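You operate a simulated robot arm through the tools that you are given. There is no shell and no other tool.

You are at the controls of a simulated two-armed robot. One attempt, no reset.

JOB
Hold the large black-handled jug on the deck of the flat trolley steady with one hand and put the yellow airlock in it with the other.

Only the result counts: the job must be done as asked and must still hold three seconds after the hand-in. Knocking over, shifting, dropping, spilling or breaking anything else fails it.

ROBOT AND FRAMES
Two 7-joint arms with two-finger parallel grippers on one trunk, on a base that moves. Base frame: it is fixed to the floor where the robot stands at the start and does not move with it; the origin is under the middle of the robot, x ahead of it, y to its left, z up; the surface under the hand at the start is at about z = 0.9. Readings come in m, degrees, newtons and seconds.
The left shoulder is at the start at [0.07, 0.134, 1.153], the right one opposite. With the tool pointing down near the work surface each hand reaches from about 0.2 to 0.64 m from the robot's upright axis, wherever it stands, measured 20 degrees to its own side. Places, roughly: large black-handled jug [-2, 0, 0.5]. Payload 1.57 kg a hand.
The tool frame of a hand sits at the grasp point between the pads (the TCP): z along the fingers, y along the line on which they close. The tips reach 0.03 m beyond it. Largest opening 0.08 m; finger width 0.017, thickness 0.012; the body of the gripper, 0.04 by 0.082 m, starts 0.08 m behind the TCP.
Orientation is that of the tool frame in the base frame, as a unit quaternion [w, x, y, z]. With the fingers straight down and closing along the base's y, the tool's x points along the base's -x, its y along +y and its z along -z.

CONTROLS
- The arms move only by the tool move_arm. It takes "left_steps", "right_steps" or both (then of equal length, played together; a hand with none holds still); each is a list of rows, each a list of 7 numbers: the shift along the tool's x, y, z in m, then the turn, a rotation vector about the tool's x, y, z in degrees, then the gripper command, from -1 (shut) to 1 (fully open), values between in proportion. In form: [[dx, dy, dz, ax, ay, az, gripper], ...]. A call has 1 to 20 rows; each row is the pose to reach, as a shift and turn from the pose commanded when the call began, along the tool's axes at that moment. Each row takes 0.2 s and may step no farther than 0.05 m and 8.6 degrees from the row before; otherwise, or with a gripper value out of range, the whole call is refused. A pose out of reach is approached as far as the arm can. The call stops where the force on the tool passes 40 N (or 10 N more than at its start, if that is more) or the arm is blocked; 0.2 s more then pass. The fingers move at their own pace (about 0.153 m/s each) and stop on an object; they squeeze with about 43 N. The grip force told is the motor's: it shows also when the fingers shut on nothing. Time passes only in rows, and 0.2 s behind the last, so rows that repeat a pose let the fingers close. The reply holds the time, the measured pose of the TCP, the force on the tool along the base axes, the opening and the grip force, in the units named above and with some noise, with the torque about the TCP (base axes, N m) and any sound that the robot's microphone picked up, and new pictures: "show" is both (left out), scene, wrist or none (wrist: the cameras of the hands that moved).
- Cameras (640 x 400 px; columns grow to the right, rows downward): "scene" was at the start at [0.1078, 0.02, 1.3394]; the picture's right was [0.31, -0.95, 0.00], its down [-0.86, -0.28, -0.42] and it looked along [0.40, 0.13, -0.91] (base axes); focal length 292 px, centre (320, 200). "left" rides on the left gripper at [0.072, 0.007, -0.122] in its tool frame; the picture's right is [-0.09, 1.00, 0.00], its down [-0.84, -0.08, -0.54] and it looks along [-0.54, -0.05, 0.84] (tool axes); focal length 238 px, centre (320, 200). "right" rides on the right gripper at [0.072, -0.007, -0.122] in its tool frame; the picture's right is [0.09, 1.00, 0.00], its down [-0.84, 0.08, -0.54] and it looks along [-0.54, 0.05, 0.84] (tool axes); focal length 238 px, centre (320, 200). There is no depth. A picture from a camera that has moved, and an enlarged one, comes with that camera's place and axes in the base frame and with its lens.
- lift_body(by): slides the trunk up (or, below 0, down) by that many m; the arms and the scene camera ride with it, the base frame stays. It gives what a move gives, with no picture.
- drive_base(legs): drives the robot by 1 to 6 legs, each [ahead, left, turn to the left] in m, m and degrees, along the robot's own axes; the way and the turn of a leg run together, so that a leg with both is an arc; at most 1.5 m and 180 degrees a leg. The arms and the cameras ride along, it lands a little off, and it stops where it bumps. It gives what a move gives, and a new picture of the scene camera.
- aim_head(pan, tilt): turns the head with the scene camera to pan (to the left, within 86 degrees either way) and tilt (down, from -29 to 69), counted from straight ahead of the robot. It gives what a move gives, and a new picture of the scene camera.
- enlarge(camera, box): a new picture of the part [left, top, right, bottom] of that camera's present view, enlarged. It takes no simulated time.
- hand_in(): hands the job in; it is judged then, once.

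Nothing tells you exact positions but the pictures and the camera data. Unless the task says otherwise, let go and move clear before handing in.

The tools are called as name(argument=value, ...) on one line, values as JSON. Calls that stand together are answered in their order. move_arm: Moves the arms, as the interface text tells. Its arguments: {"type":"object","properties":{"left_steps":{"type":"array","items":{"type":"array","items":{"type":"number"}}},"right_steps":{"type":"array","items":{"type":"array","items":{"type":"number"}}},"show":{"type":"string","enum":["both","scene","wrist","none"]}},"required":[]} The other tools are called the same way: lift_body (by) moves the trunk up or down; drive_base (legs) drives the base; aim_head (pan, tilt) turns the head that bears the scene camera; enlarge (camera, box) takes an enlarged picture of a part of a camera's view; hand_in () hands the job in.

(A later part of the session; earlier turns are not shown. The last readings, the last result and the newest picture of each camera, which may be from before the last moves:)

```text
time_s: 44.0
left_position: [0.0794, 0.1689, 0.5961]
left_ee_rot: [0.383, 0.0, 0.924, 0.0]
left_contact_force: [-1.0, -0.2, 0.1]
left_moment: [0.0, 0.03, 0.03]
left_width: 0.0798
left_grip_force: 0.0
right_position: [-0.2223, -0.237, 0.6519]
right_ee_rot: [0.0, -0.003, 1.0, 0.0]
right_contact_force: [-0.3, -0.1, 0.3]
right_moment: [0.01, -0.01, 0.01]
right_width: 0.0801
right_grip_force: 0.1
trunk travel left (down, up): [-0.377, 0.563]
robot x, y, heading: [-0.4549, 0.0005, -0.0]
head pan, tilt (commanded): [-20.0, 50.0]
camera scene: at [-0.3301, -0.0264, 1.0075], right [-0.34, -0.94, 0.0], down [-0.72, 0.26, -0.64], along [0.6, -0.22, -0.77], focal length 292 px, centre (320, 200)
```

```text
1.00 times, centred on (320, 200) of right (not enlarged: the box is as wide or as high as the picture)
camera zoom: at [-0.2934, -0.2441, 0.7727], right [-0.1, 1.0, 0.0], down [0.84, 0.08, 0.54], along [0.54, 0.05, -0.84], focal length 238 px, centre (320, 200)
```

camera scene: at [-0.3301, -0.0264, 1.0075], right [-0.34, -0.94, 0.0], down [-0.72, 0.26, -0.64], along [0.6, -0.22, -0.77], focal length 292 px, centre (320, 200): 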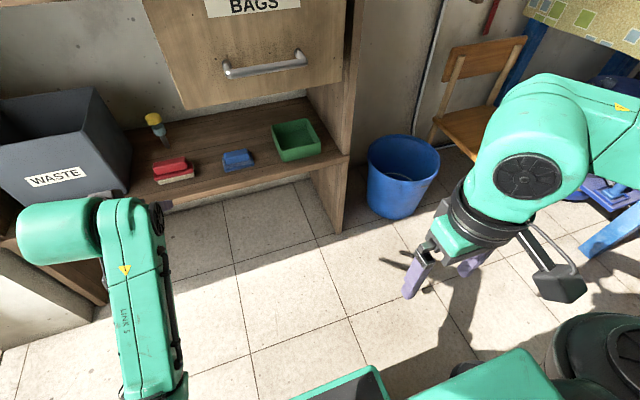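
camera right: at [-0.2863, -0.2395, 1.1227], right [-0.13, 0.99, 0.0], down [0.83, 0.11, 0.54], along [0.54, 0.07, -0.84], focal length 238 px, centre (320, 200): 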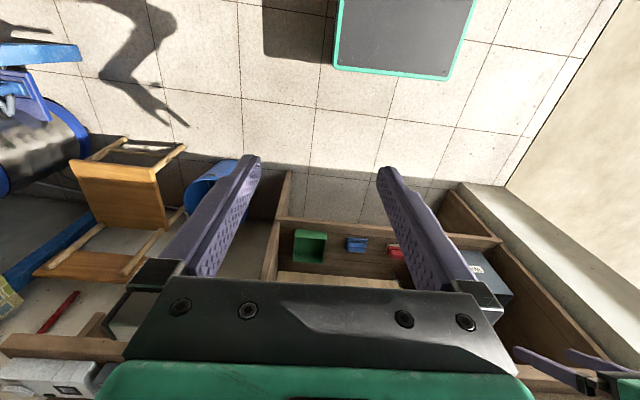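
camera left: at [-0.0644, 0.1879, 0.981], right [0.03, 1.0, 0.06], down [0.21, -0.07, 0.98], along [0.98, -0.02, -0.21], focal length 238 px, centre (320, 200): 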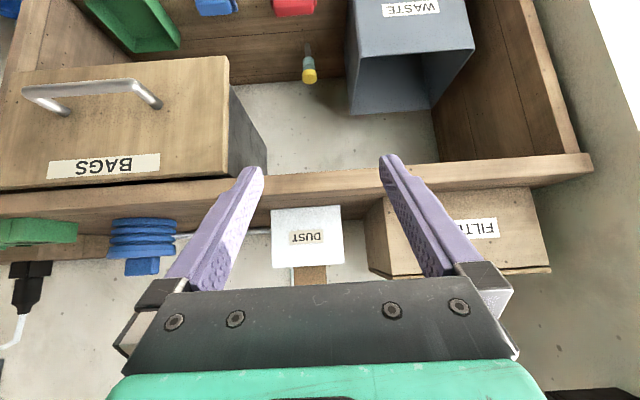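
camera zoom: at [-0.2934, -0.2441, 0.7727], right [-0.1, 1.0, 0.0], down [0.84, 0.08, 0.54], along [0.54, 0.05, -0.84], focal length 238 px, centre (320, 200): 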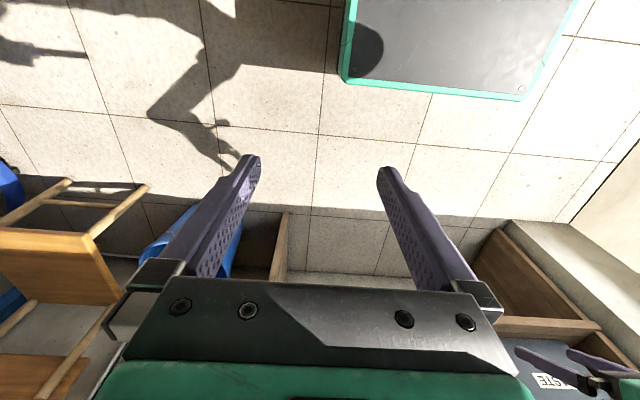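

The forearm runs about 6 cm to the right of the hand axis, which leaves little room beside the drawer. I'll yaw the hand 8° so it comes in slightly from the left, then drive forward part of the way.

move_arm(left_steps=[[0, 0.01, 0, 2.83, 0, 2.83, 1], [0, 0.02, 0, 5.66, 0, 5.66, 1]], show="none")

aim_head(pan=15, tilt=45)

drive_base(legs=[[0.17, 0, 0]])

enlarge(camera="left", box=[0, 0, 640, 400])

```text
time_s: 44.6
left_position: [0.0808, 0.1901, 0.5955]
left_ee_rot: [0.382, 0.064, 0.922, -0.026]
left_contact_force: [0.4, -0.4, 0.1]
left_moment: [0.01, 0.02, 0.01]
left_width: 0.0797
left_grip_force: 0.2
right_position: [-0.221, -0.2377, 0.6513]
right_ee_rot: [0.0, -0.001, 1.0, -0.001]
right_contact_force: [-0.7, 0.2, -0.3]
right_moment: [0.01, 0.01, -0.02]
right_width: 0.08
right_grip_force: 0.0
trunk travel left (down, up): [-0.377, 0.563]
robot x, y, heading: [-0.4512, -0.0021, -0.2]
head pan, tilt (commanded): [-20.0, 50.0]
```

```text
time_s: 45.6
left_position: [0.0796, 0.1896, 0.5963]
left_ee_rot: [0.382, 0.063, 0.922, -0.027]
left_contact_force: [-0.1, -0.4, -0.6]
left_moment: [-0.01, -0.01, 0.03]
left_width: 0.0802
left_grip_force: 0.1
right_position: [-0.2212, -0.2376, 0.651]
right_ee_rot: [0.0, -0.001, 1.0, 0.0]
right_contact_force: [0.3, -0.3, -0.4]
right_moment: [0.0, -0.03, -0.01]
right_width: 0.0801
right_grip_force: 0.0
trunk travel left (down, up): [-0.377, 0.563]
robot x, y, heading: [-0.4508, -0.0032, 0.3]
head pan, tilt (commanded): [15.0, 45.0]
camera scene: at [-0.3241, 0.0208, 1.0145], right [0.26, -0.97, 0.0], down [-0.68, -0.18, -0.71], along [0.68, 0.18, -0.71], focal length 292 px, centre (320, 200)
```

scene: 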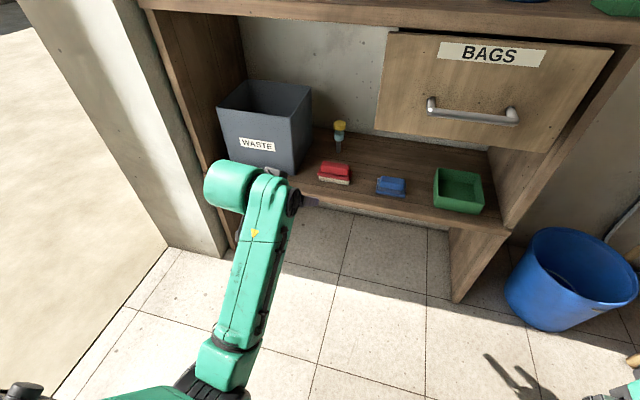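

```text
time_s: 47.1
left_position: [0.2528, 0.1878, 0.5953]
left_ee_rot: [0.381, 0.065, 0.922, -0.027]
left_contact_force: [0.1, -0.2, 0.0]
left_moment: [0.02, 0.0, 0.0]
left_width: 0.0803
left_grip_force: 0.0
right_position: [-0.0518, -0.2388, 0.6504]
right_ee_rot: [-0.001, 0.0, 1.0, -0.001]
right_contact_force: [0.5, 0.3, 0.6]
right_moment: [-0.05, -0.05, 0.02]
right_width: 0.0803
right_grip_force: 0.1
trunk travel left (down, up): [-0.377, 0.563]
robot x, y, heading: [-0.2809, 0.0004, -0.2]
head pan, tilt (commanded): [15.0, 45.0]
camera scene: at [-0.1521, 0.0206, 1.0144], right [0.26, -0.97, 0.0], down [-0.68, -0.18, -0.71], along [0.68, 0.18, -0.71], focal length 292 px, centre (320, 200)
```

scene: 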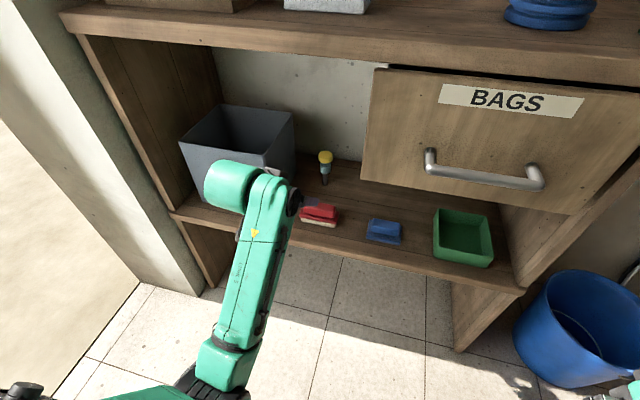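

```text
1.00 times, centred on (320, 200) of left (not enlarged: the box is as wide or as high as the picture)
camera zoom: at [0.1168, 0.2138, 0.6301], right [0.2, 0.98, 0.07], down [0.2, -0.11, 0.97], along [0.96, -0.19, -0.21], focal length 238 px, centre (320, 200)
```

zoom: 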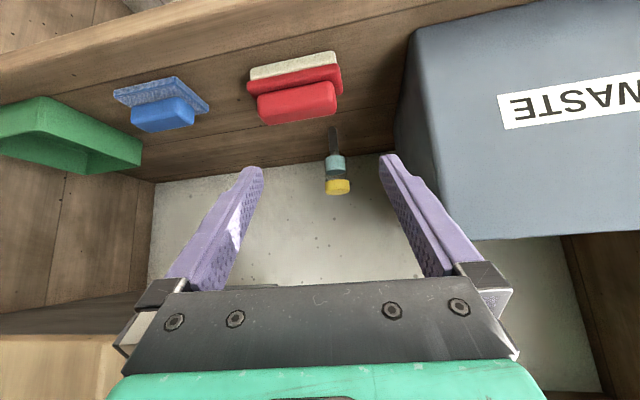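

Clearance looks good so far. I'll drive another 0.08 m and re-measure the airlock from both cameras.

drive_base(legs=[[0.08, 0, 0]])

enlarge(camera="left", box=[260, 80, 420, 220])

enlarge(camera="scene", box=[180, 100, 380, 225])

```text
time_s: 48.2
left_position: [0.3329, 0.1867, 0.5957]
left_ee_rot: [0.381, 0.067, 0.922, -0.028]
left_contact_force: [-0.1, 0.3, -0.1]
left_moment: [-0.01, 0.0, 0.0]
left_width: 0.08
left_grip_force: 0.1
right_position: [0.0278, -0.2373, 0.6517]
right_ee_rot: [-0.001, 0.001, 1.0, 0.0]
right_contact_force: [0.9, 0.2, -0.6]
right_moment: [0.0, 0.0, -0.01]
right_width: 0.0798
right_grip_force: 0.0
trunk travel left (down, up): [-0.377, 0.563]
robot x, y, heading: [-0.2061, -0.0024, -0.2]
head pan, tilt (commanded): [15.0, 45.0]
camera scene: at [-0.0717, 0.0202, 1.0143], right [0.26, -0.97, 0.0], down [-0.68, -0.18, -0.71], along [0.68, 0.18, -0.71], focal length 292 px, centre (320, 200)
```

scene: 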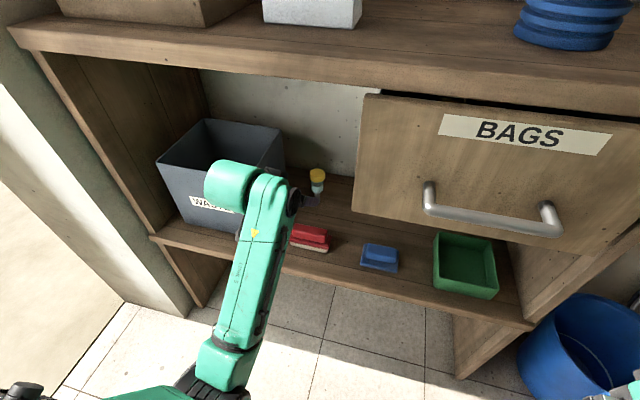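

```text
2.86 times, centred on (340, 150) of left
camera zoom: at [0.1975, 0.2128, 0.6301], right [0.21, 0.98, 0.07], down [0.2, -0.11, 0.97], along [0.96, -0.19, -0.21], focal length 681 px, centre (263, 343)
```

zoom: 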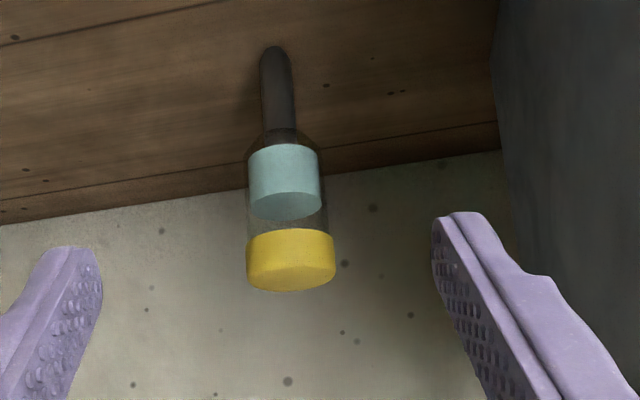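

```text
3.20 times, centred on (280, 162) of scene
camera zoom: at [-0.0717, 0.0202, 1.0143], right [0.26, -0.97, 0.0], down [-0.68, -0.18, -0.71], along [0.68, 0.18, -0.71], focal length 934 px, centre (448, 320)
```

zoom: 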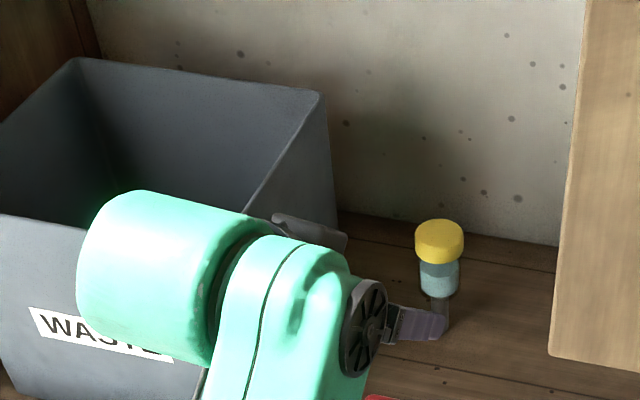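

The airlock axis is at about (0.477, 0.172), with the cap spanning z 0.527 to 0.546. I'll move the left hand about 70% of the way in and check the clearances.

move_arm(left_steps=[[-0.0102, 0.0011, 0.0257, 0, 0, 0, 1], [-0.0203, 0.0022, 0.0514, 0, 0, 0, 1], [-0.0305, 0.0033, 0.0771, 0, 0, 0, 1], [-0.0407, 0.0044, 0.1028, 0, 0, 0, 1]], show="both")

```text
time_s: 49.2
left_position: [0.4338, 0.1779, 0.5531]
left_ee_rot: [0.382, 0.066, 0.921, -0.027]
left_contact_force: [-0.8, 0.2, 0.1]
left_moment: [0.0, 0.0, 0.0]
left_width: 0.0801
left_grip_force: 0.2
right_position: [0.0287, -0.2388, 0.6517]
right_ee_rot: [0.0, 0.001, 1.0, 0.0]
right_contact_force: [-0.1, 0.7, 0.2]
right_moment: [-0.02, 0.0, 0.01]
right_width: 0.0799
right_grip_force: 0.0
trunk travel left (down, up): [-0.377, 0.563]
robot x, y, heading: [-0.2032, -0.0016, -0.1]
head pan, tilt (commanded): [15.0, 45.0]
camera scene: at [-0.0723, 0.0201, 1.0144], right [0.26, -0.97, 0.0], down [-0.68, -0.18, -0.71], along [0.68, 0.18, -0.71], focal length 292 px, centre (320, 200)
camera left: at [0.2975, 0.2042, 0.588], right [0.21, 0.98, 0.07], down [0.2, -0.11, 0.97], along [0.96, -0.19, -0.21], focal length 238 px, centre (320, 200)
```

scene: 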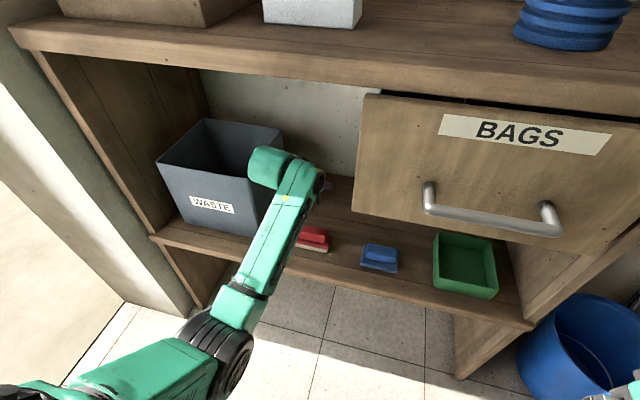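
left: 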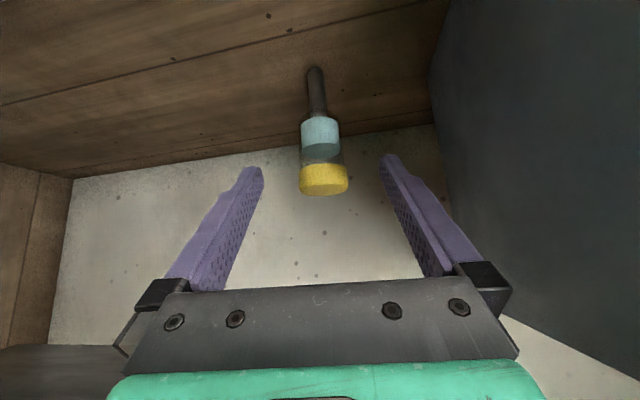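

Clearances are fine and the cap sits centred between the open fingers. I'll finish the approach and check before closing.

move_arm(left_steps=[[-0.0054, 0.0003, 0.0152, 0, 0, 0, 1], [-0.0107, 0.0007, 0.0305, 0, 0, 0, 1], [-0.0161, 0.001, 0.0457, 0, 0, 0, 1]], show="both")

```text
time_s: 50.0
left_position: [0.4761, 0.1718, 0.5321]
left_ee_rot: [0.382, 0.066, 0.921, -0.028]
left_contact_force: [0.2, 0.1, -0.2]
left_moment: [0.04, 0.01, -0.01]
left_width: 0.0802
left_grip_force: 0.1
right_position: [0.0272, -0.2398, 0.6508]
right_ee_rot: [0.0, 0.0, 1.0, 0.0]
right_contact_force: [0.7, 0.4, 0.7]
right_moment: [-0.01, -0.02, 0.0]
right_width: 0.08
right_grip_force: 0.1
trunk travel left (down, up): [-0.377, 0.563]
robot x, y, heading: [-0.201, 0.0008, -0.2]
head pan, tilt (commanded): [15.0, 45.0]
camera scene: at [-0.0723, 0.0201, 1.0144], right [0.26, -0.97, 0.0], down [-0.68, -0.18, -0.71], along [0.68, 0.18, -0.71], focal length 292 px, centre (320, 200)
camera left: at [0.3421, 0.1972, 0.5659], right [0.21, 0.98, 0.06], down [0.2, -0.11, 0.97], along [0.96, -0.19, -0.21], focal length 238 px, centre (320, 200)
```

scene: 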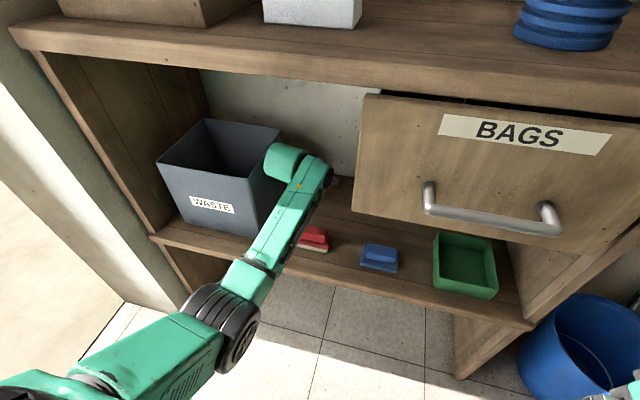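
left: 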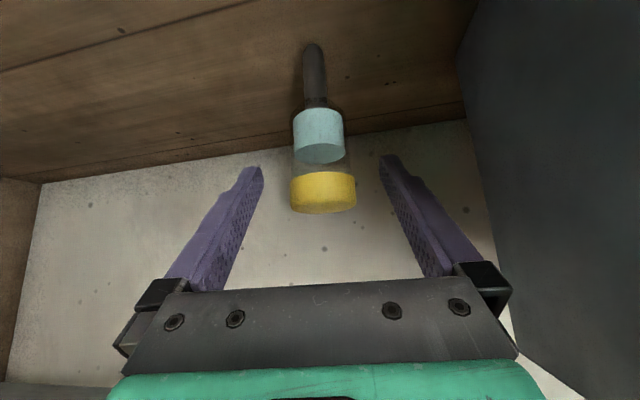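

The cap is centred at the grasp point. I'll close the left gripper and let it settle.

move_arm(left_steps=[[0, 0, 0, 0, 0, 0, 0.2], [0, 0, 0, 0, 0, 0, -1], [0, 0, 0, 0, 0, 0, -1], [0, 0, 0, 0, 0, 0, -1]], show="wrist")

```text
time_s: 51.0
left_position: [0.4779, 0.1711, 0.5316]
left_ee_rot: [0.382, 0.066, 0.922, -0.027]
left_contact_force: [0.4, 0.1, 1.6]
left_moment: [0.02, -0.05, -0.02]
left_width: 0.0343
left_grip_force: 41.2
right_position: [0.0283, -0.239, 0.6513]
right_ee_rot: [0.0, 0.0, 1.0, 0.001]
right_contact_force: [0.3, -0.8, -0.1]
right_moment: [0.01, -0.01, 0.04]
right_width: 0.0799
right_grip_force: 0.0
trunk travel left (down, up): [-0.377, 0.563]
robot x, y, heading: [-0.198, -0.0042, -0.4]
head pan, tilt (commanded): [15.0, 45.0]
camera left: at [0.3418, 0.1973, 0.5662], right [0.21, 0.98, 0.07], down [0.2, -0.11, 0.97], along [0.96, -0.19, -0.21], focal length 238 px, centre (320, 200)
```

left: 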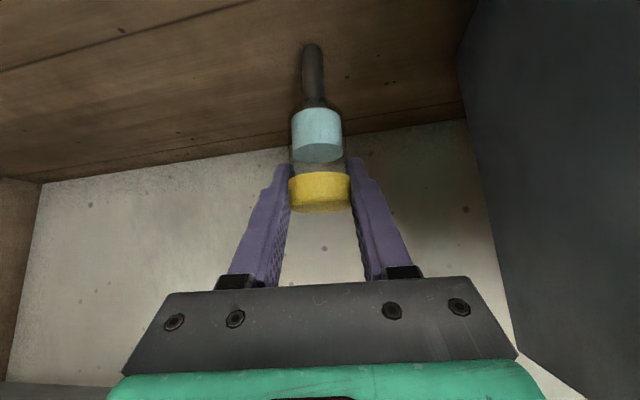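

The airlock is gripped at 34 mm with 41 N. I'll lift it straight up 8 cm so the stem clears the red brush, then check.

move_arm(left_steps=[[-0.0071, 0, -0.0071, 0, 0, 0, -1], [-0.0141, 0, -0.0142, 0, 0, 0, -1], [-0.0283, 0, -0.0284, 0, 0, 0, -1], [-0.0424, 0, -0.0426, 0, 0, 0, -1], [-0.0565, 0, -0.0567, 0, 0, 0, -1]], show="both")

```text
time_s: 52.2
left_position: [0.4777, 0.1704, 0.6118]
left_ee_rot: [0.381, 0.066, 0.922, -0.027]
left_contact_force: [-0.3, -0.6, 0.1]
left_moment: [-0.01, 0.01, -0.03]
left_width: 0.0341
left_grip_force: 41.8
right_position: [0.0274, -0.2398, 0.6508]
right_ee_rot: [0.0, 0.001, 1.0, 0.0]
right_contact_force: [0.3, -0.2, -0.6]
right_moment: [0.03, -0.02, 0.03]
right_width: 0.0797
right_grip_force: 0.1
trunk travel left (down, up): [-0.377, 0.563]
robot x, y, heading: [-0.1999, -0.0013, 0.0]
head pan, tilt (commanded): [15.0, 45.0]
camera scene: at [-0.0726, 0.0201, 1.0145], right [0.26, -0.97, 0.0], down [-0.68, -0.18, -0.71], along [0.68, 0.18, -0.71], focal length 292 px, centre (320, 200)
camera left: at [0.3427, 0.1967, 0.646], right [0.21, 0.98, 0.07], down [0.2, -0.11, 0.97], along [0.96, -0.19, -0.21], focal length 238 px, centre (320, 200)
```

scene: 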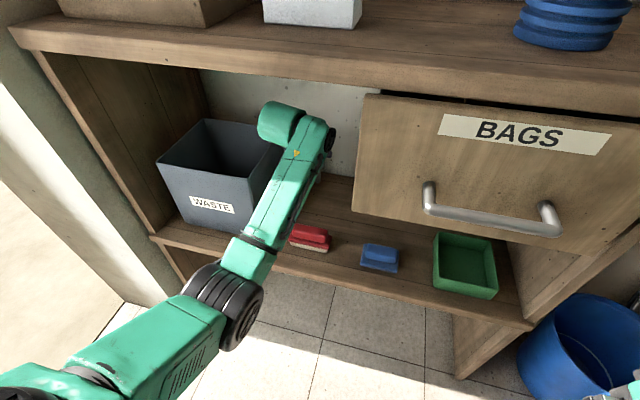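
left: 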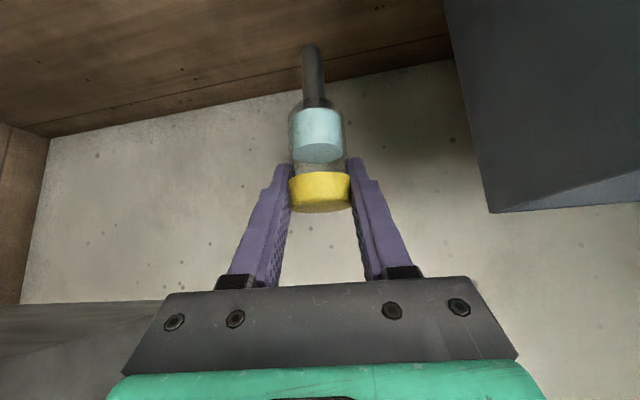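

The airlock is lifted and held upright, well above the brush. I'll drive straight back out of the shelf.

drive_base(legs=[[-0.28, 0, 0]])

enlarge(camera="left", box=[0, 0, 640, 400])

```text
time_s: 54.1
left_position: [0.1954, 0.1683, 0.6115]
left_ee_rot: [0.382, 0.068, 0.921, -0.028]
left_contact_force: [-0.1, -0.5, -0.9]
left_moment: [-0.03, -0.04, 0.0]
left_width: 0.034
left_grip_force: 41.7
right_position: [-0.2565, -0.2369, 0.6521]
right_ee_rot: [0.0, 0.004, 1.0, -0.001]
right_contact_force: [0.3, 0.3, -0.8]
right_moment: [0.01, 0.0, -0.01]
right_width: 0.08
right_grip_force: 0.0
trunk travel left (down, up): [-0.377, 0.563]
robot x, y, heading: [-0.4863, -0.0039, -0.7]
head pan, tilt (commanded): [15.0, 45.0]
camera scene: at [-0.3565, 0.0211, 1.0145], right [0.25, -0.97, 0.0], down [-0.68, -0.18, -0.71], along [0.68, 0.18, -0.71], focal length 292 px, centre (320, 200)
```

scene: 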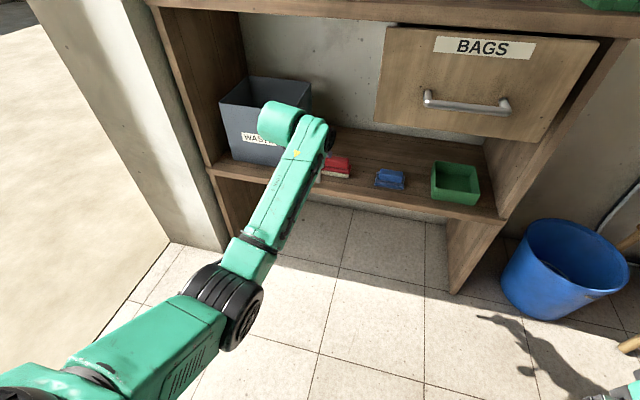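

```text
1.00 times, centred on (320, 200) of left (not enlarged: the box is as wide or as high as the picture)
camera zoom: at [0.0601, 0.195, 0.6462], right [0.21, 0.98, 0.07], down [0.19, -0.11, 0.97], along [0.96, -0.19, -0.21], focal length 238 px, centre (320, 200)
```

zoom: 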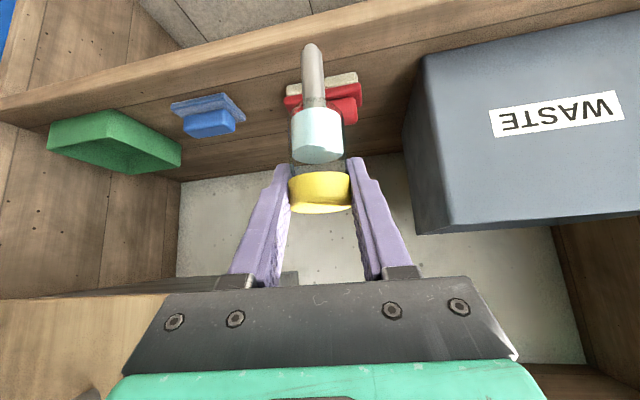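

The airlock is out of the shelf and still held upright. I'll pull the left hand back toward the body and raise the trunk for the transit.

move_arm(left_steps=[[0.0257, -0.0053, -0.0256, 0, 0, 0, -1], [0.0515, -0.0106, -0.0512, 0, 0, 0, -1], [0.0772, -0.016, -0.0769, 0, 0, 0, -1], [0.1029, -0.0213, -0.1025, 0, 0, 0, -1], [0.1287, -0.0266, -0.1281, 0, 0, 0, -1], [0.1544, -0.0319, -0.1537, 0, 0, 0, -1]], show="scene")

lift_body(by=0.3)

aim_head(pan=-60, tilt=40)

```text
time_s: 55.5
left_position: [-0.0256, 0.17, 0.6122]
left_ee_rot: [0.381, 0.068, 0.922, -0.028]
left_contact_force: [-0.4, 0.3, -0.1]
left_moment: [0.0, 0.0, -0.01]
left_width: 0.0344
left_grip_force: 41.9
right_position: [-0.258, -0.2388, 0.6509]
right_ee_rot: [0.0, 0.005, 1.0, 0.0]
right_contact_force: [0.2, -0.2, 0.7]
right_moment: [0.02, -0.01, 0.02]
right_width: 0.0799
right_grip_force: 0.0
trunk travel left (down, up): [-0.377, 0.563]
robot x, y, heading: [-0.4845, -0.0006, -0.4]
head pan, tilt (commanded): [15.0, 45.0]
camera scene: at [-0.3565, 0.0211, 1.0146], right [0.25, -0.97, 0.0], down [-0.68, -0.18, -0.71], along [0.68, 0.18, -0.71], focal length 292 px, centre (320, 200)
```

scene: 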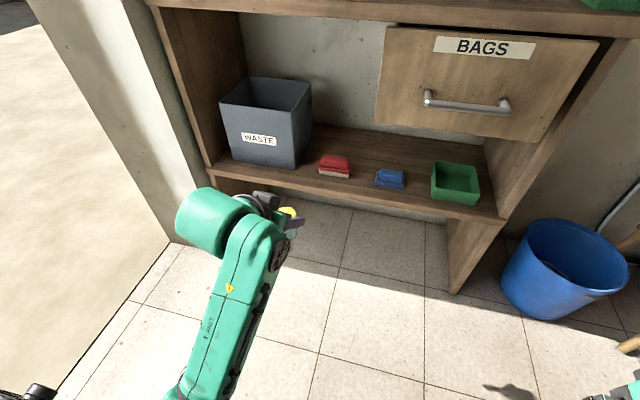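

```text
time_s: 58.5
left_position: [-0.0255, 0.1692, 0.9125]
left_ee_rot: [0.381, 0.068, 0.922, -0.028]
left_contact_force: [-0.3, -0.5, -0.1]
left_moment: [-0.03, 0.02, -0.01]
left_width: 0.0337
left_grip_force: 41.8
right_position: [-0.2566, -0.2384, 0.9509]
right_ee_rot: [0.001, 0.004, 1.0, 0.0]
right_contact_force: [-0.6, -0.3, 0.3]
right_moment: [0.01, 0.0, 0.01]
right_width: 0.0803
right_grip_force: 0.1
trunk travel left (down, up): [-0.677, 0.263]
robot x, y, heading: [-0.485, 0.0033, -0.7]
head pan, tilt (commanded): [15.0, 45.0]
```

```text
time_s: 60.0
left_position: [-0.0257, 0.1698, 0.9117]
left_ee_rot: [0.382, 0.068, 0.921, -0.028]
left_contact_force: [0.1, -0.3, 0.0]
left_moment: [-0.02, -0.01, 0.0]
left_width: 0.0342
left_grip_force: 41.7
right_position: [-0.2571, -0.2386, 0.9517]
right_ee_rot: [0.0, 0.004, 1.0, 0.0]
right_contact_force: [-0.4, -0.2, -0.4]
right_moment: [-0.01, 0.01, -0.02]
right_width: 0.0801
right_grip_force: 0.2
trunk travel left (down, up): [-0.677, 0.263]
robot x, y, heading: [-0.4853, 0.0018, -0.8]
head pan, tilt (commanded): [-60.0, 40.0]
camera scene: at [-0.3928, -0.0732, 1.3217], right [-0.87, -0.49, 0.0], down [-0.32, 0.56, -0.77], along [0.38, -0.67, -0.64], focal length 292 px, centre (320, 200)
```

scene: 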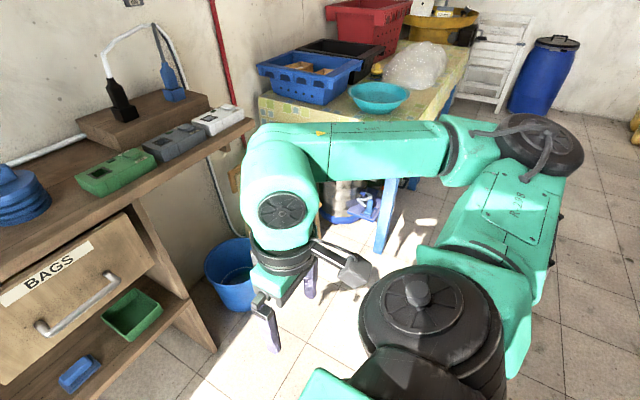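

The right elbow sticks out to the side, so I'll turn to face the open floor first, then go forward, keeping clear of the table and the chest.

drive_base(legs=[[0, 0, -89], [0.45, 0, 0]])

aim_head(pan=-60, tilt=35)

enlarge(camera="left", box=[0, 0, 640, 400])

```text
time_s: 66.4
left_position: [-0.3042, -0.8877, 0.9122]
left_ee_rot: [0.252, 0.696, 0.607, -0.289]
left_contact_force: [0.1, 0.1, -0.4]
left_moment: [0.02, 0.0, -0.01]
left_width: 0.0338
left_grip_force: 41.2
right_position: [-0.7162, -0.6615, 0.9513]
right_ee_rot: [0.0, 0.705, 0.709, -0.001]
right_contact_force: [0.0, 0.2, -0.1]
right_moment: [0.02, -0.01, 0.02]
right_width: 0.0801
right_grip_force: 0.1
trunk travel left (down, up): [-0.677, 0.263]
robot x, y, heading: [-0.4788, -0.4328, -89.6]
head pan, tilt (commanded): [-60.0, 40.0]
camera scene: at [-0.5535, -0.523, 1.3217], right [-0.5, 0.86, 0.0], down [0.56, 0.32, -0.77], along [-0.66, -0.39, -0.64], focal length 292 px, centre (320, 200)
```

scene: 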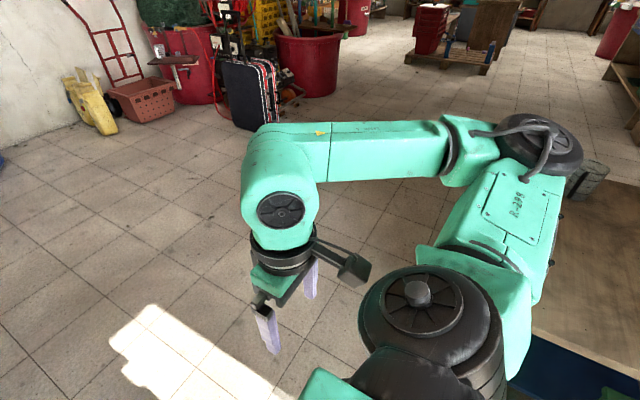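

```text
time_s: 67.1
left_position: [-0.3041, -0.89, 0.9117]
left_ee_rot: [0.252, 0.696, 0.607, -0.288]
left_contact_force: [-0.1, -0.4, 0.2]
left_moment: [0.01, 0.01, 0.0]
left_width: 0.0338
left_grip_force: 41.9
right_position: [-0.7161, -0.6624, 0.9521]
right_ee_rot: [0.0, 0.705, 0.709, 0.0]
right_contact_force: [0.1, -0.5, 0.1]
right_moment: [0.03, 0.0, -0.01]
right_width: 0.08
right_grip_force: 0.1
trunk travel left (down, up): [-0.677, 0.263]
robot x, y, heading: [-0.4811, -0.4333, -89.9]
head pan, tilt (commanded): [-60.0, 35.0]
camera scene: at [-0.5561, -0.5249, 1.3292], right [-0.5, 0.86, 0.0], down [0.5, 0.29, -0.82], along [-0.71, -0.41, -0.57], focal length 292 px, centre (320, 200)
```

scene: 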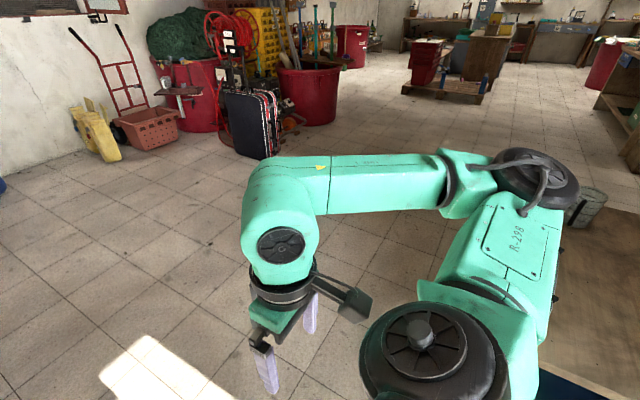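

```text
1.00 times, centred on (320, 200) of left (not enlarged: the box is as wide or as high as the picture)
camera zoom: at [-0.2801, -0.7538, 0.9467], right [0.98, -0.2, 0.07], down [-0.1, -0.2, 0.97], along [-0.18, -0.96, -0.21], focal length 238 px, centre (320, 200)
```

zoom: 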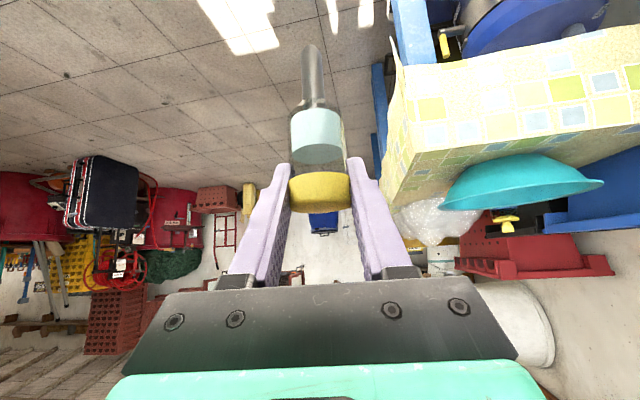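

The floor ahead is clear and the airlock is held well. I'll move diagonally away from the chest, then sideways until I'm level with the jug.

drive_base(legs=[[0.55, -0.6, 0], [0, -0.75, 0]])

drive_base(legs=[[0, 0, 90], [0, 0, 90]])

aim_head(pan=0, tilt=40)

```text
time_s: 75.1
left_position: [-1.6445, -1.4655, 0.9127]
left_ee_rot: [0.253, 0.693, 0.61, -0.287]
left_contact_force: [-0.7, -0.3, -0.7]
left_moment: [-0.02, -0.03, 0.01]
left_width: 0.0341
left_grip_force: 41.3
right_position: [-2.0595, -1.2424, 0.9513]
right_ee_rot: [0.0, 0.702, 0.712, 0.0]
right_contact_force: [-0.2, 0.9, -0.5]
right_moment: [0.0, -0.02, 0.0]
right_width: 0.0798
right_grip_force: 0.0
trunk travel left (down, up): [-0.677, 0.263]
robot x, y, heading: [-1.8265, -1.0081, -89.0]
head pan, tilt (commanded): [-60.0, 35.0]
camera scene: at [-1.9007, -1.104, 1.3293], right [-0.51, 0.86, 0.0], down [0.49, 0.29, -0.82], along [-0.7, -0.42, -0.57], focal length 292 px, centre (320, 200)
```

scene: 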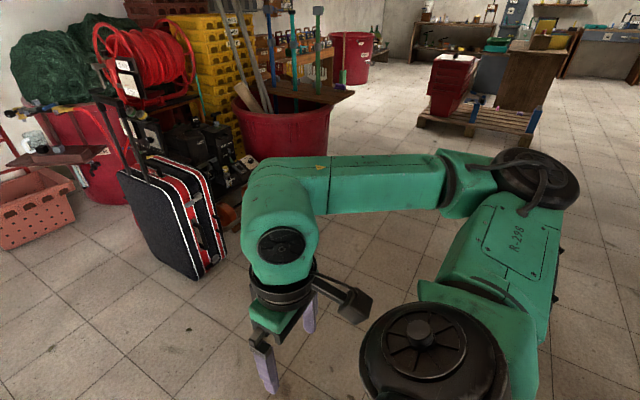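

```text
time_s: 83.3
left_position: [-2.0302, -0.5647, 0.9112]
left_ee_rot: [0.281, -0.629, 0.676, 0.261]
left_contact_force: [-0.3, -0.3, -0.7]
left_moment: [0.0, -0.04, -0.05]
left_width: 0.0338
left_grip_force: 41.4
right_position: [-1.6057, -0.7649, 0.9504]
right_ee_rot: [0.0, 0.731, -0.683, 0.0]
right_contact_force: [0.8, -0.1, 0.3]
right_moment: [-0.01, 0.03, 0.03]
right_width: 0.0799
right_grip_force: 0.0
trunk travel left (down, up): [-0.677, 0.263]
robot x, y, heading: [-1.8247, -1.0107, 93.7]
head pan, tilt (commanded): [-60.0, 35.0]
camera scene: at [-1.7559, -0.9096, 1.3293], right [0.56, -0.83, 0.0], down [-0.48, -0.32, -0.82], along [0.68, 0.46, -0.57], focal length 292 px, centre (320, 200)
```

scene: 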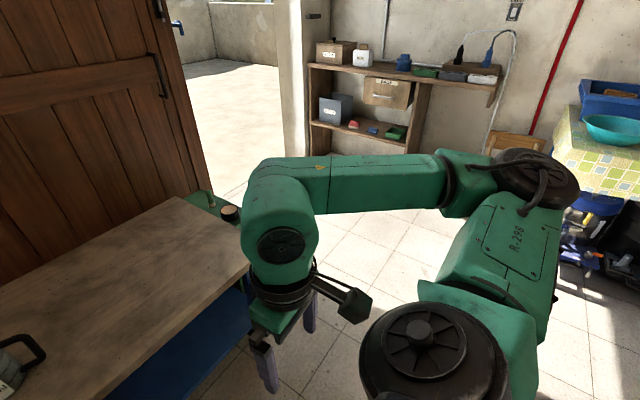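

```text
time_s: 84.6
left_position: [-2.0301, -0.5641, 0.9125]
left_ee_rot: [0.28, -0.629, 0.676, 0.261]
left_contact_force: [0.7, -0.1, -0.5]
left_moment: [0.0, 0.01, 0.0]
left_width: 0.034
left_grip_force: 41.9
right_position: [-1.605, -0.7636, 0.9517]
right_ee_rot: [0.0, 0.731, -0.682, -0.001]
right_contact_force: [0.2, 0.3, 0.5]
right_moment: [-0.02, -0.01, 0.01]
right_width: 0.0799
right_grip_force: 0.1
trunk travel left (down, up): [-0.677, 0.263]
robot x, y, heading: [-1.8247, -1.0098, 93.9]
head pan, tilt (commanded): [0.0, 40.0]
camera scene: at [-1.8347, -0.8738, 1.3217], right [1.0, 0.07, 0.0], down [0.04, -0.64, -0.77], along [-0.05, 0.76, -0.64], focal length 292 px, centre (320, 200)
```

scene: 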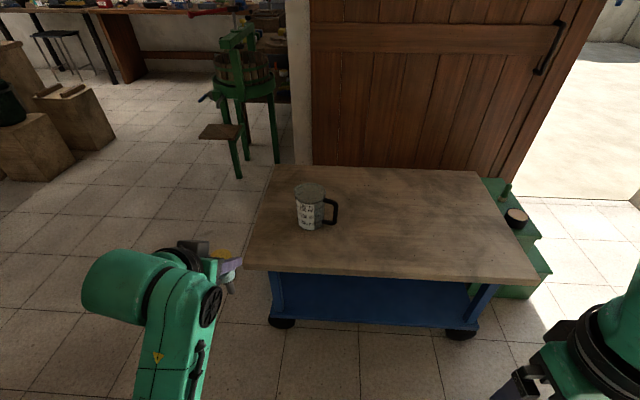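

I now face the trolley's long side: the jug stands near its left end with the black handle pointing right. I'll enlarge it to measure.

enlarge(camera="scene", box=[260, 160, 380, 250])

enlarge(camera="scene", box=[200, 140, 560, 350])

enlarge(camera="left", box=[0, 0, 640, 400])

enlarge(camera="right", box=[0, 0, 640, 400])

```text
4.44 times, centred on (320, 205) of scene
camera zoom: at [-1.8347, -0.8738, 1.3217], right [1.0, 0.07, 0.0], down [0.04, -0.64, -0.77], along [-0.05, 0.76, -0.64], focal length 1298 px, centre (320, 178)
```

zoom: 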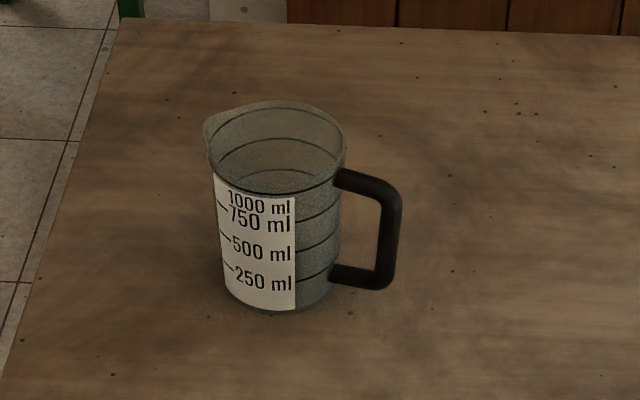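

```text
1.78 times, centred on (380, 245) of scene
camera zoom: at [-1.8347, -0.8738, 1.3217], right [1.0, 0.07, 0.0], down [0.04, -0.64, -0.77], along [-0.05, 0.76, -0.64], focal length 519 px, centre (213, 120)
```

zoom: 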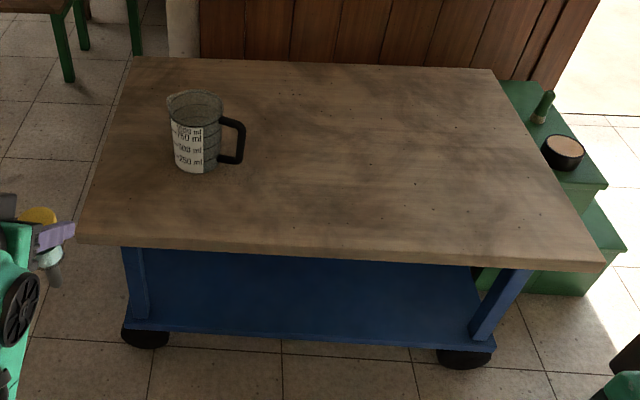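

```text
1.00 times, centred on (320, 200) of left (not enlarged: the box is as wide or as high as the picture)
camera zoom: at [-2.0481, -0.7007, 0.9468], right [-0.99, 0.14, 0.07], down [0.09, 0.2, 0.97], along [0.12, 0.97, -0.21], focal length 238 px, centre (320, 200)
```

zoom: 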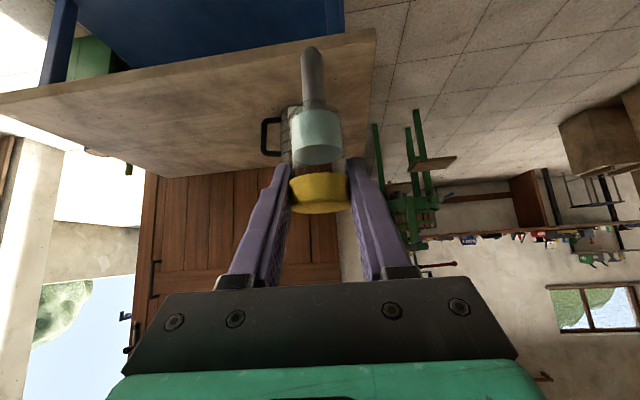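

```text
1.00 times, centred on (320, 200) of right (not enlarged: the box is as wide or as high as the picture)
camera zoom: at [-1.5932, -0.8352, 1.0726], right [-0.99, -0.16, 0.0], down [-0.13, 0.83, 0.54], along [-0.09, 0.53, -0.84], focal length 238 px, centre (320, 200)
```

zoom: 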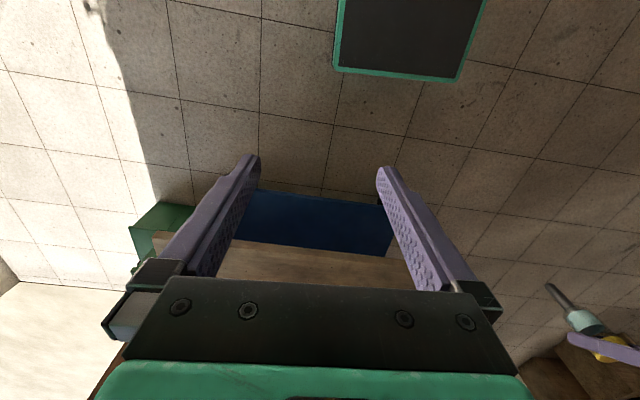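

The jug is about 11 cm wide and 16 cm tall, with its axis near (-1.927, -0.074) on a deck at z 0.515. Its handle bar is near (-1.83, -0.097). I'll square up and approach part of the way, keeping well short of the wheeled trolley.

drive_base(legs=[[0, 0, -3.9], [0.25, 0.05, 0]])

aim_head(pan=0, tilt=55)

enlarge(camera="right", box=[0, 0, 640, 400])

```text
time_s: 86.9
left_position: [-2.0472, -0.3017, 0.9126]
left_ee_rot: [0.289, -0.604, 0.699, 0.25]
left_contact_force: [0.0, -0.6, -0.5]
left_moment: [-0.03, 0.01, 0.03]
left_width: 0.034
left_grip_force: 42.1
right_position: [-1.6384, -0.5326, 0.9522]
right_ee_rot: [0.001, -0.705, 0.709, 0.0]
right_contact_force: [0.5, 0.4, 0.6]
right_moment: [0.01, 0.0, 0.0]
right_width: 0.0799
right_grip_force: 0.1
trunk travel left (down, up): [-0.677, 0.263]
robot x, y, heading: [-1.8767, -0.7626, 89.4]
head pan, tilt (commanded): [0.0, 40.0]
camera scene: at [-1.875, -0.6248, 1.3218], right [1.0, -0.01, 0.0], down [0.0, -0.64, -0.77], along [0.0, 0.77, -0.64], focal length 292 px, centre (320, 200)
```

scene: 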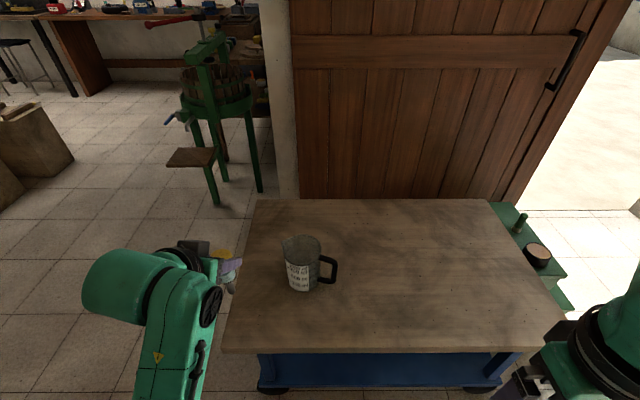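

```text
time_s: 87.7
left_position: [-2.0464, -0.3015, 0.9128]
left_ee_rot: [0.29, -0.604, 0.699, 0.25]
left_contact_force: [-0.7, 0.1, -1.2]
left_moment: [0.01, 0.0, 0.0]
left_width: 0.0337
left_grip_force: 41.7
right_position: [-1.6376, -0.5317, 0.9515]
right_ee_rot: [0.0, -0.705, 0.709, 0.001]
right_contact_force: [0.3, -0.2, 0.0]
right_moment: [-0.02, -0.01, -0.02]
right_width: 0.08
right_grip_force: 0.0
trunk travel left (down, up): [-0.677, 0.263]
robot x, y, heading: [-1.8759, -0.7596, 89.6]
head pan, tilt (commanded): [0.0, 55.0]
camera scene: at [-1.8751, -0.6374, 1.3011], right [1.0, -0.01, 0.0], down [-0.01, -0.82, -0.57], along [0.0, 0.57, -0.82], focal length 292 px, centre (320, 200)
```

scene: 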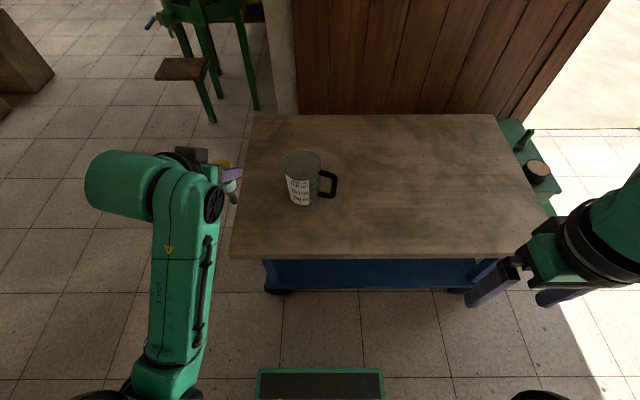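

```text
1.00 times, centred on (320, 200) of right (not enlarged: the box is as wide or as high as the picture)
camera zoom: at [-1.6312, -0.6037, 1.0727], right [-1.0, -0.09, 0.0], down [-0.07, 0.84, 0.54], along [-0.05, 0.54, -0.84], focal length 238 px, centre (320, 200)
```

zoom: 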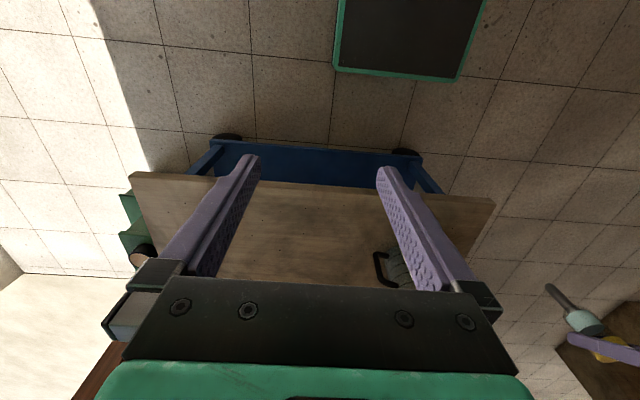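

Base front is about 0.22 m ahead of the axis, and the deck edge is at y ≈ -0.29. I'll advance 0.16 m more, leaving a clear gap.

drive_base(legs=[[0.16, 0, 0.4]])

enlarge(camera="scene", box=[240, 120, 400, 220])

enlarge(camera="right", box=[0, 0, 640, 400])

enlarge(camera="left", box=[0, 0, 640, 400])

```text
time_s: 89.1
left_position: [-2.0489, -0.1405, 0.9114]
left_ee_rot: [0.289, -0.606, 0.697, 0.251]
left_contact_force: [-0.3, 0.1, 0.3]
left_moment: [0.0, 0.0, 0.03]
left_width: 0.0336
left_grip_force: 41.4
right_position: [-1.6375, -0.3685, 0.9511]
right_ee_rot: [0.0, 0.707, -0.707, 0.0]
right_contact_force: [0.0, 0.5, 0.2]
right_moment: [0.0, -0.02, 0.0]
right_width: 0.08
right_grip_force: 0.1
trunk travel left (down, up): [-0.677, 0.263]
robot x, y, heading: [-1.8752, -0.5965, 90.3]
head pan, tilt (commanded): [0.0, 55.0]
camera scene: at [-1.8753, -0.4752, 1.3011], right [1.0, 0.0, 0.0], down [0.0, -0.82, -0.57], along [0.0, 0.57, -0.82], focal length 292 px, centre (320, 200)
```

scene: 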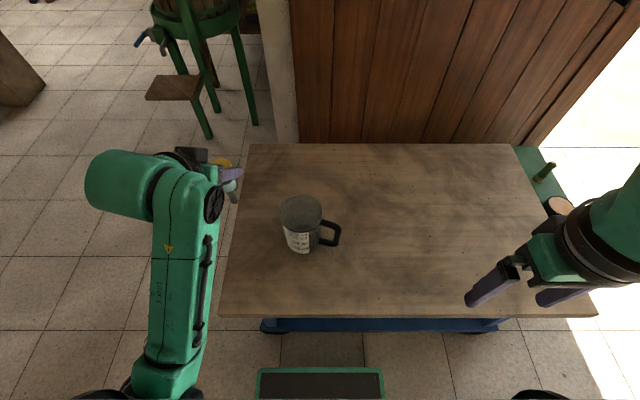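

```text
4.00 times, centred on (320, 170) of scene
camera zoom: at [-1.8753, -0.4752, 1.3011], right [1.0, 0.0, 0.0], down [0.0, -0.82, -0.57], along [0.0, 0.57, -0.82], focal length 1168 px, centre (320, 320)
```

zoom: 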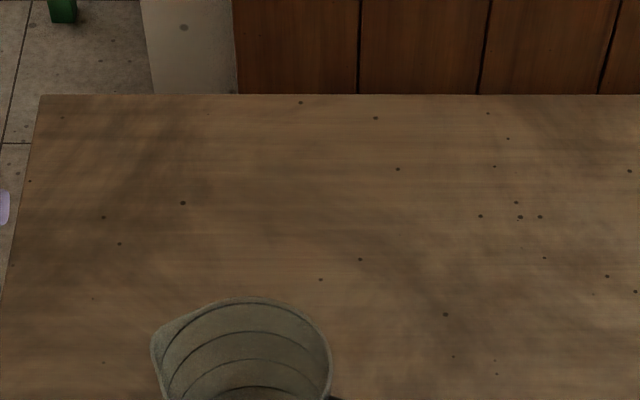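

```text
1.00 times, centred on (320, 200) of right (not enlarged: the box is as wide or as high as the picture)
camera zoom: at [-1.6316, -0.44, 1.0727], right [-1.0, -0.09, 0.0], down [-0.08, 0.84, 0.54], along [-0.05, 0.54, -0.84], focal length 238 px, centre (320, 200)
```

zoom: 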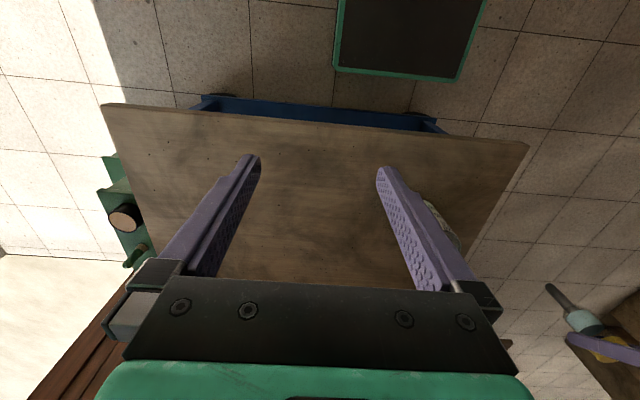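

```text
1.00 times, centred on (320, 200) of left (not enlarged: the box is as wide or as high as the picture)
camera zoom: at [-2.0763, -0.2751, 0.9469], right [-0.98, 0.2, 0.07], down [0.11, 0.2, 0.97], along [0.19, 0.96, -0.21], focal length 238 px, centre (320, 200)
```

zoom: 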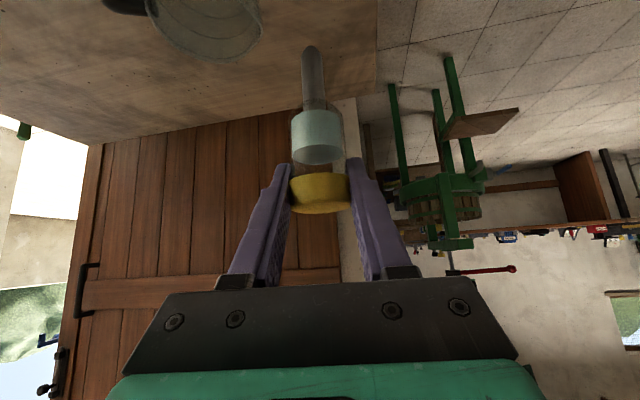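

Now close. I'll enlarge the jug in this view to fix its axis and handle.

enlarge(camera="scene", box=[255, 185, 365, 265])

aim_head(pan=0, tilt=65)

enlarge(camera="scene", box=[255, 135, 365, 215])

```text
5.00 times, centred on (310, 225) of scene
camera zoom: at [-1.8753, -0.4752, 1.3011], right [1.0, 0.0, 0.0], down [0.0, -0.82, -0.57], along [0.0, 0.57, -0.82], focal length 1460 px, centre (370, 75)
```

zoom: 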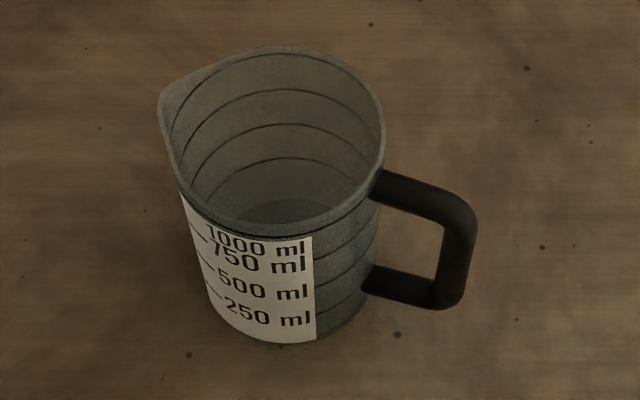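

```text
time_s: 89.8
left_position: [-2.0498, -0.1395, 0.9118]
left_ee_rot: [0.288, -0.606, 0.698, 0.25]
left_contact_force: [0.2, -0.5, -0.7]
left_moment: [0.03, -0.03, 0.01]
left_width: 0.0339
left_grip_force: 41.8
right_position: [-1.6381, -0.3682, 0.9511]
right_ee_rot: [0.0, 0.708, -0.706, 0.001]
right_contact_force: [0.4, 0.4, -0.7]
right_moment: [0.0, -0.03, 0.02]
right_width: 0.08
right_grip_force: 0.0
trunk travel left (down, up): [-0.677, 0.263]
robot x, y, heading: [-1.8726, -0.6018, 90.0]
head pan, tilt (commanded): [0.0, 65.0]
camera scene: at [-1.8753, -0.4858, 1.2894], right [1.0, 0.0, 0.0], down [0.0, -0.91, -0.42], along [0.0, 0.42, -0.91], focal length 292 px, centre (320, 200)
```

scene: 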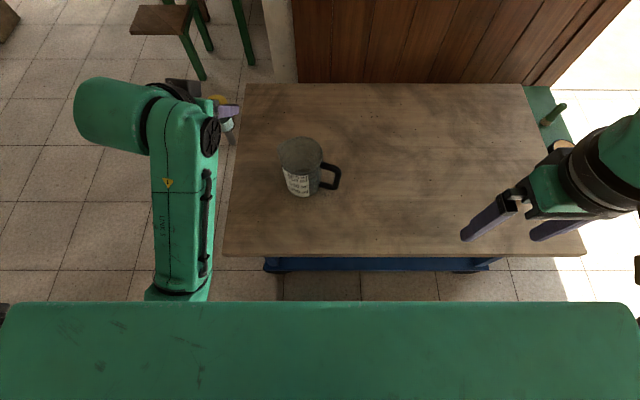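

```text
5.00 times, centred on (310, 175) of scene
camera zoom: at [-1.8753, -0.4858, 1.2894], right [1.0, 0.0, 0.0], down [0.0, -0.91, -0.42], along [0.0, 0.42, -0.91], focal length 1460 px, centre (370, 325)
```

zoom: 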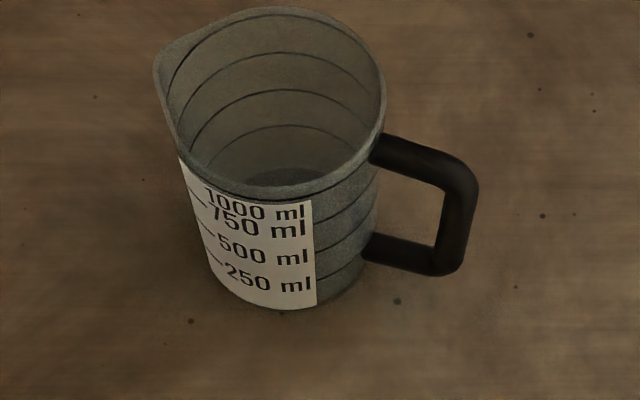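

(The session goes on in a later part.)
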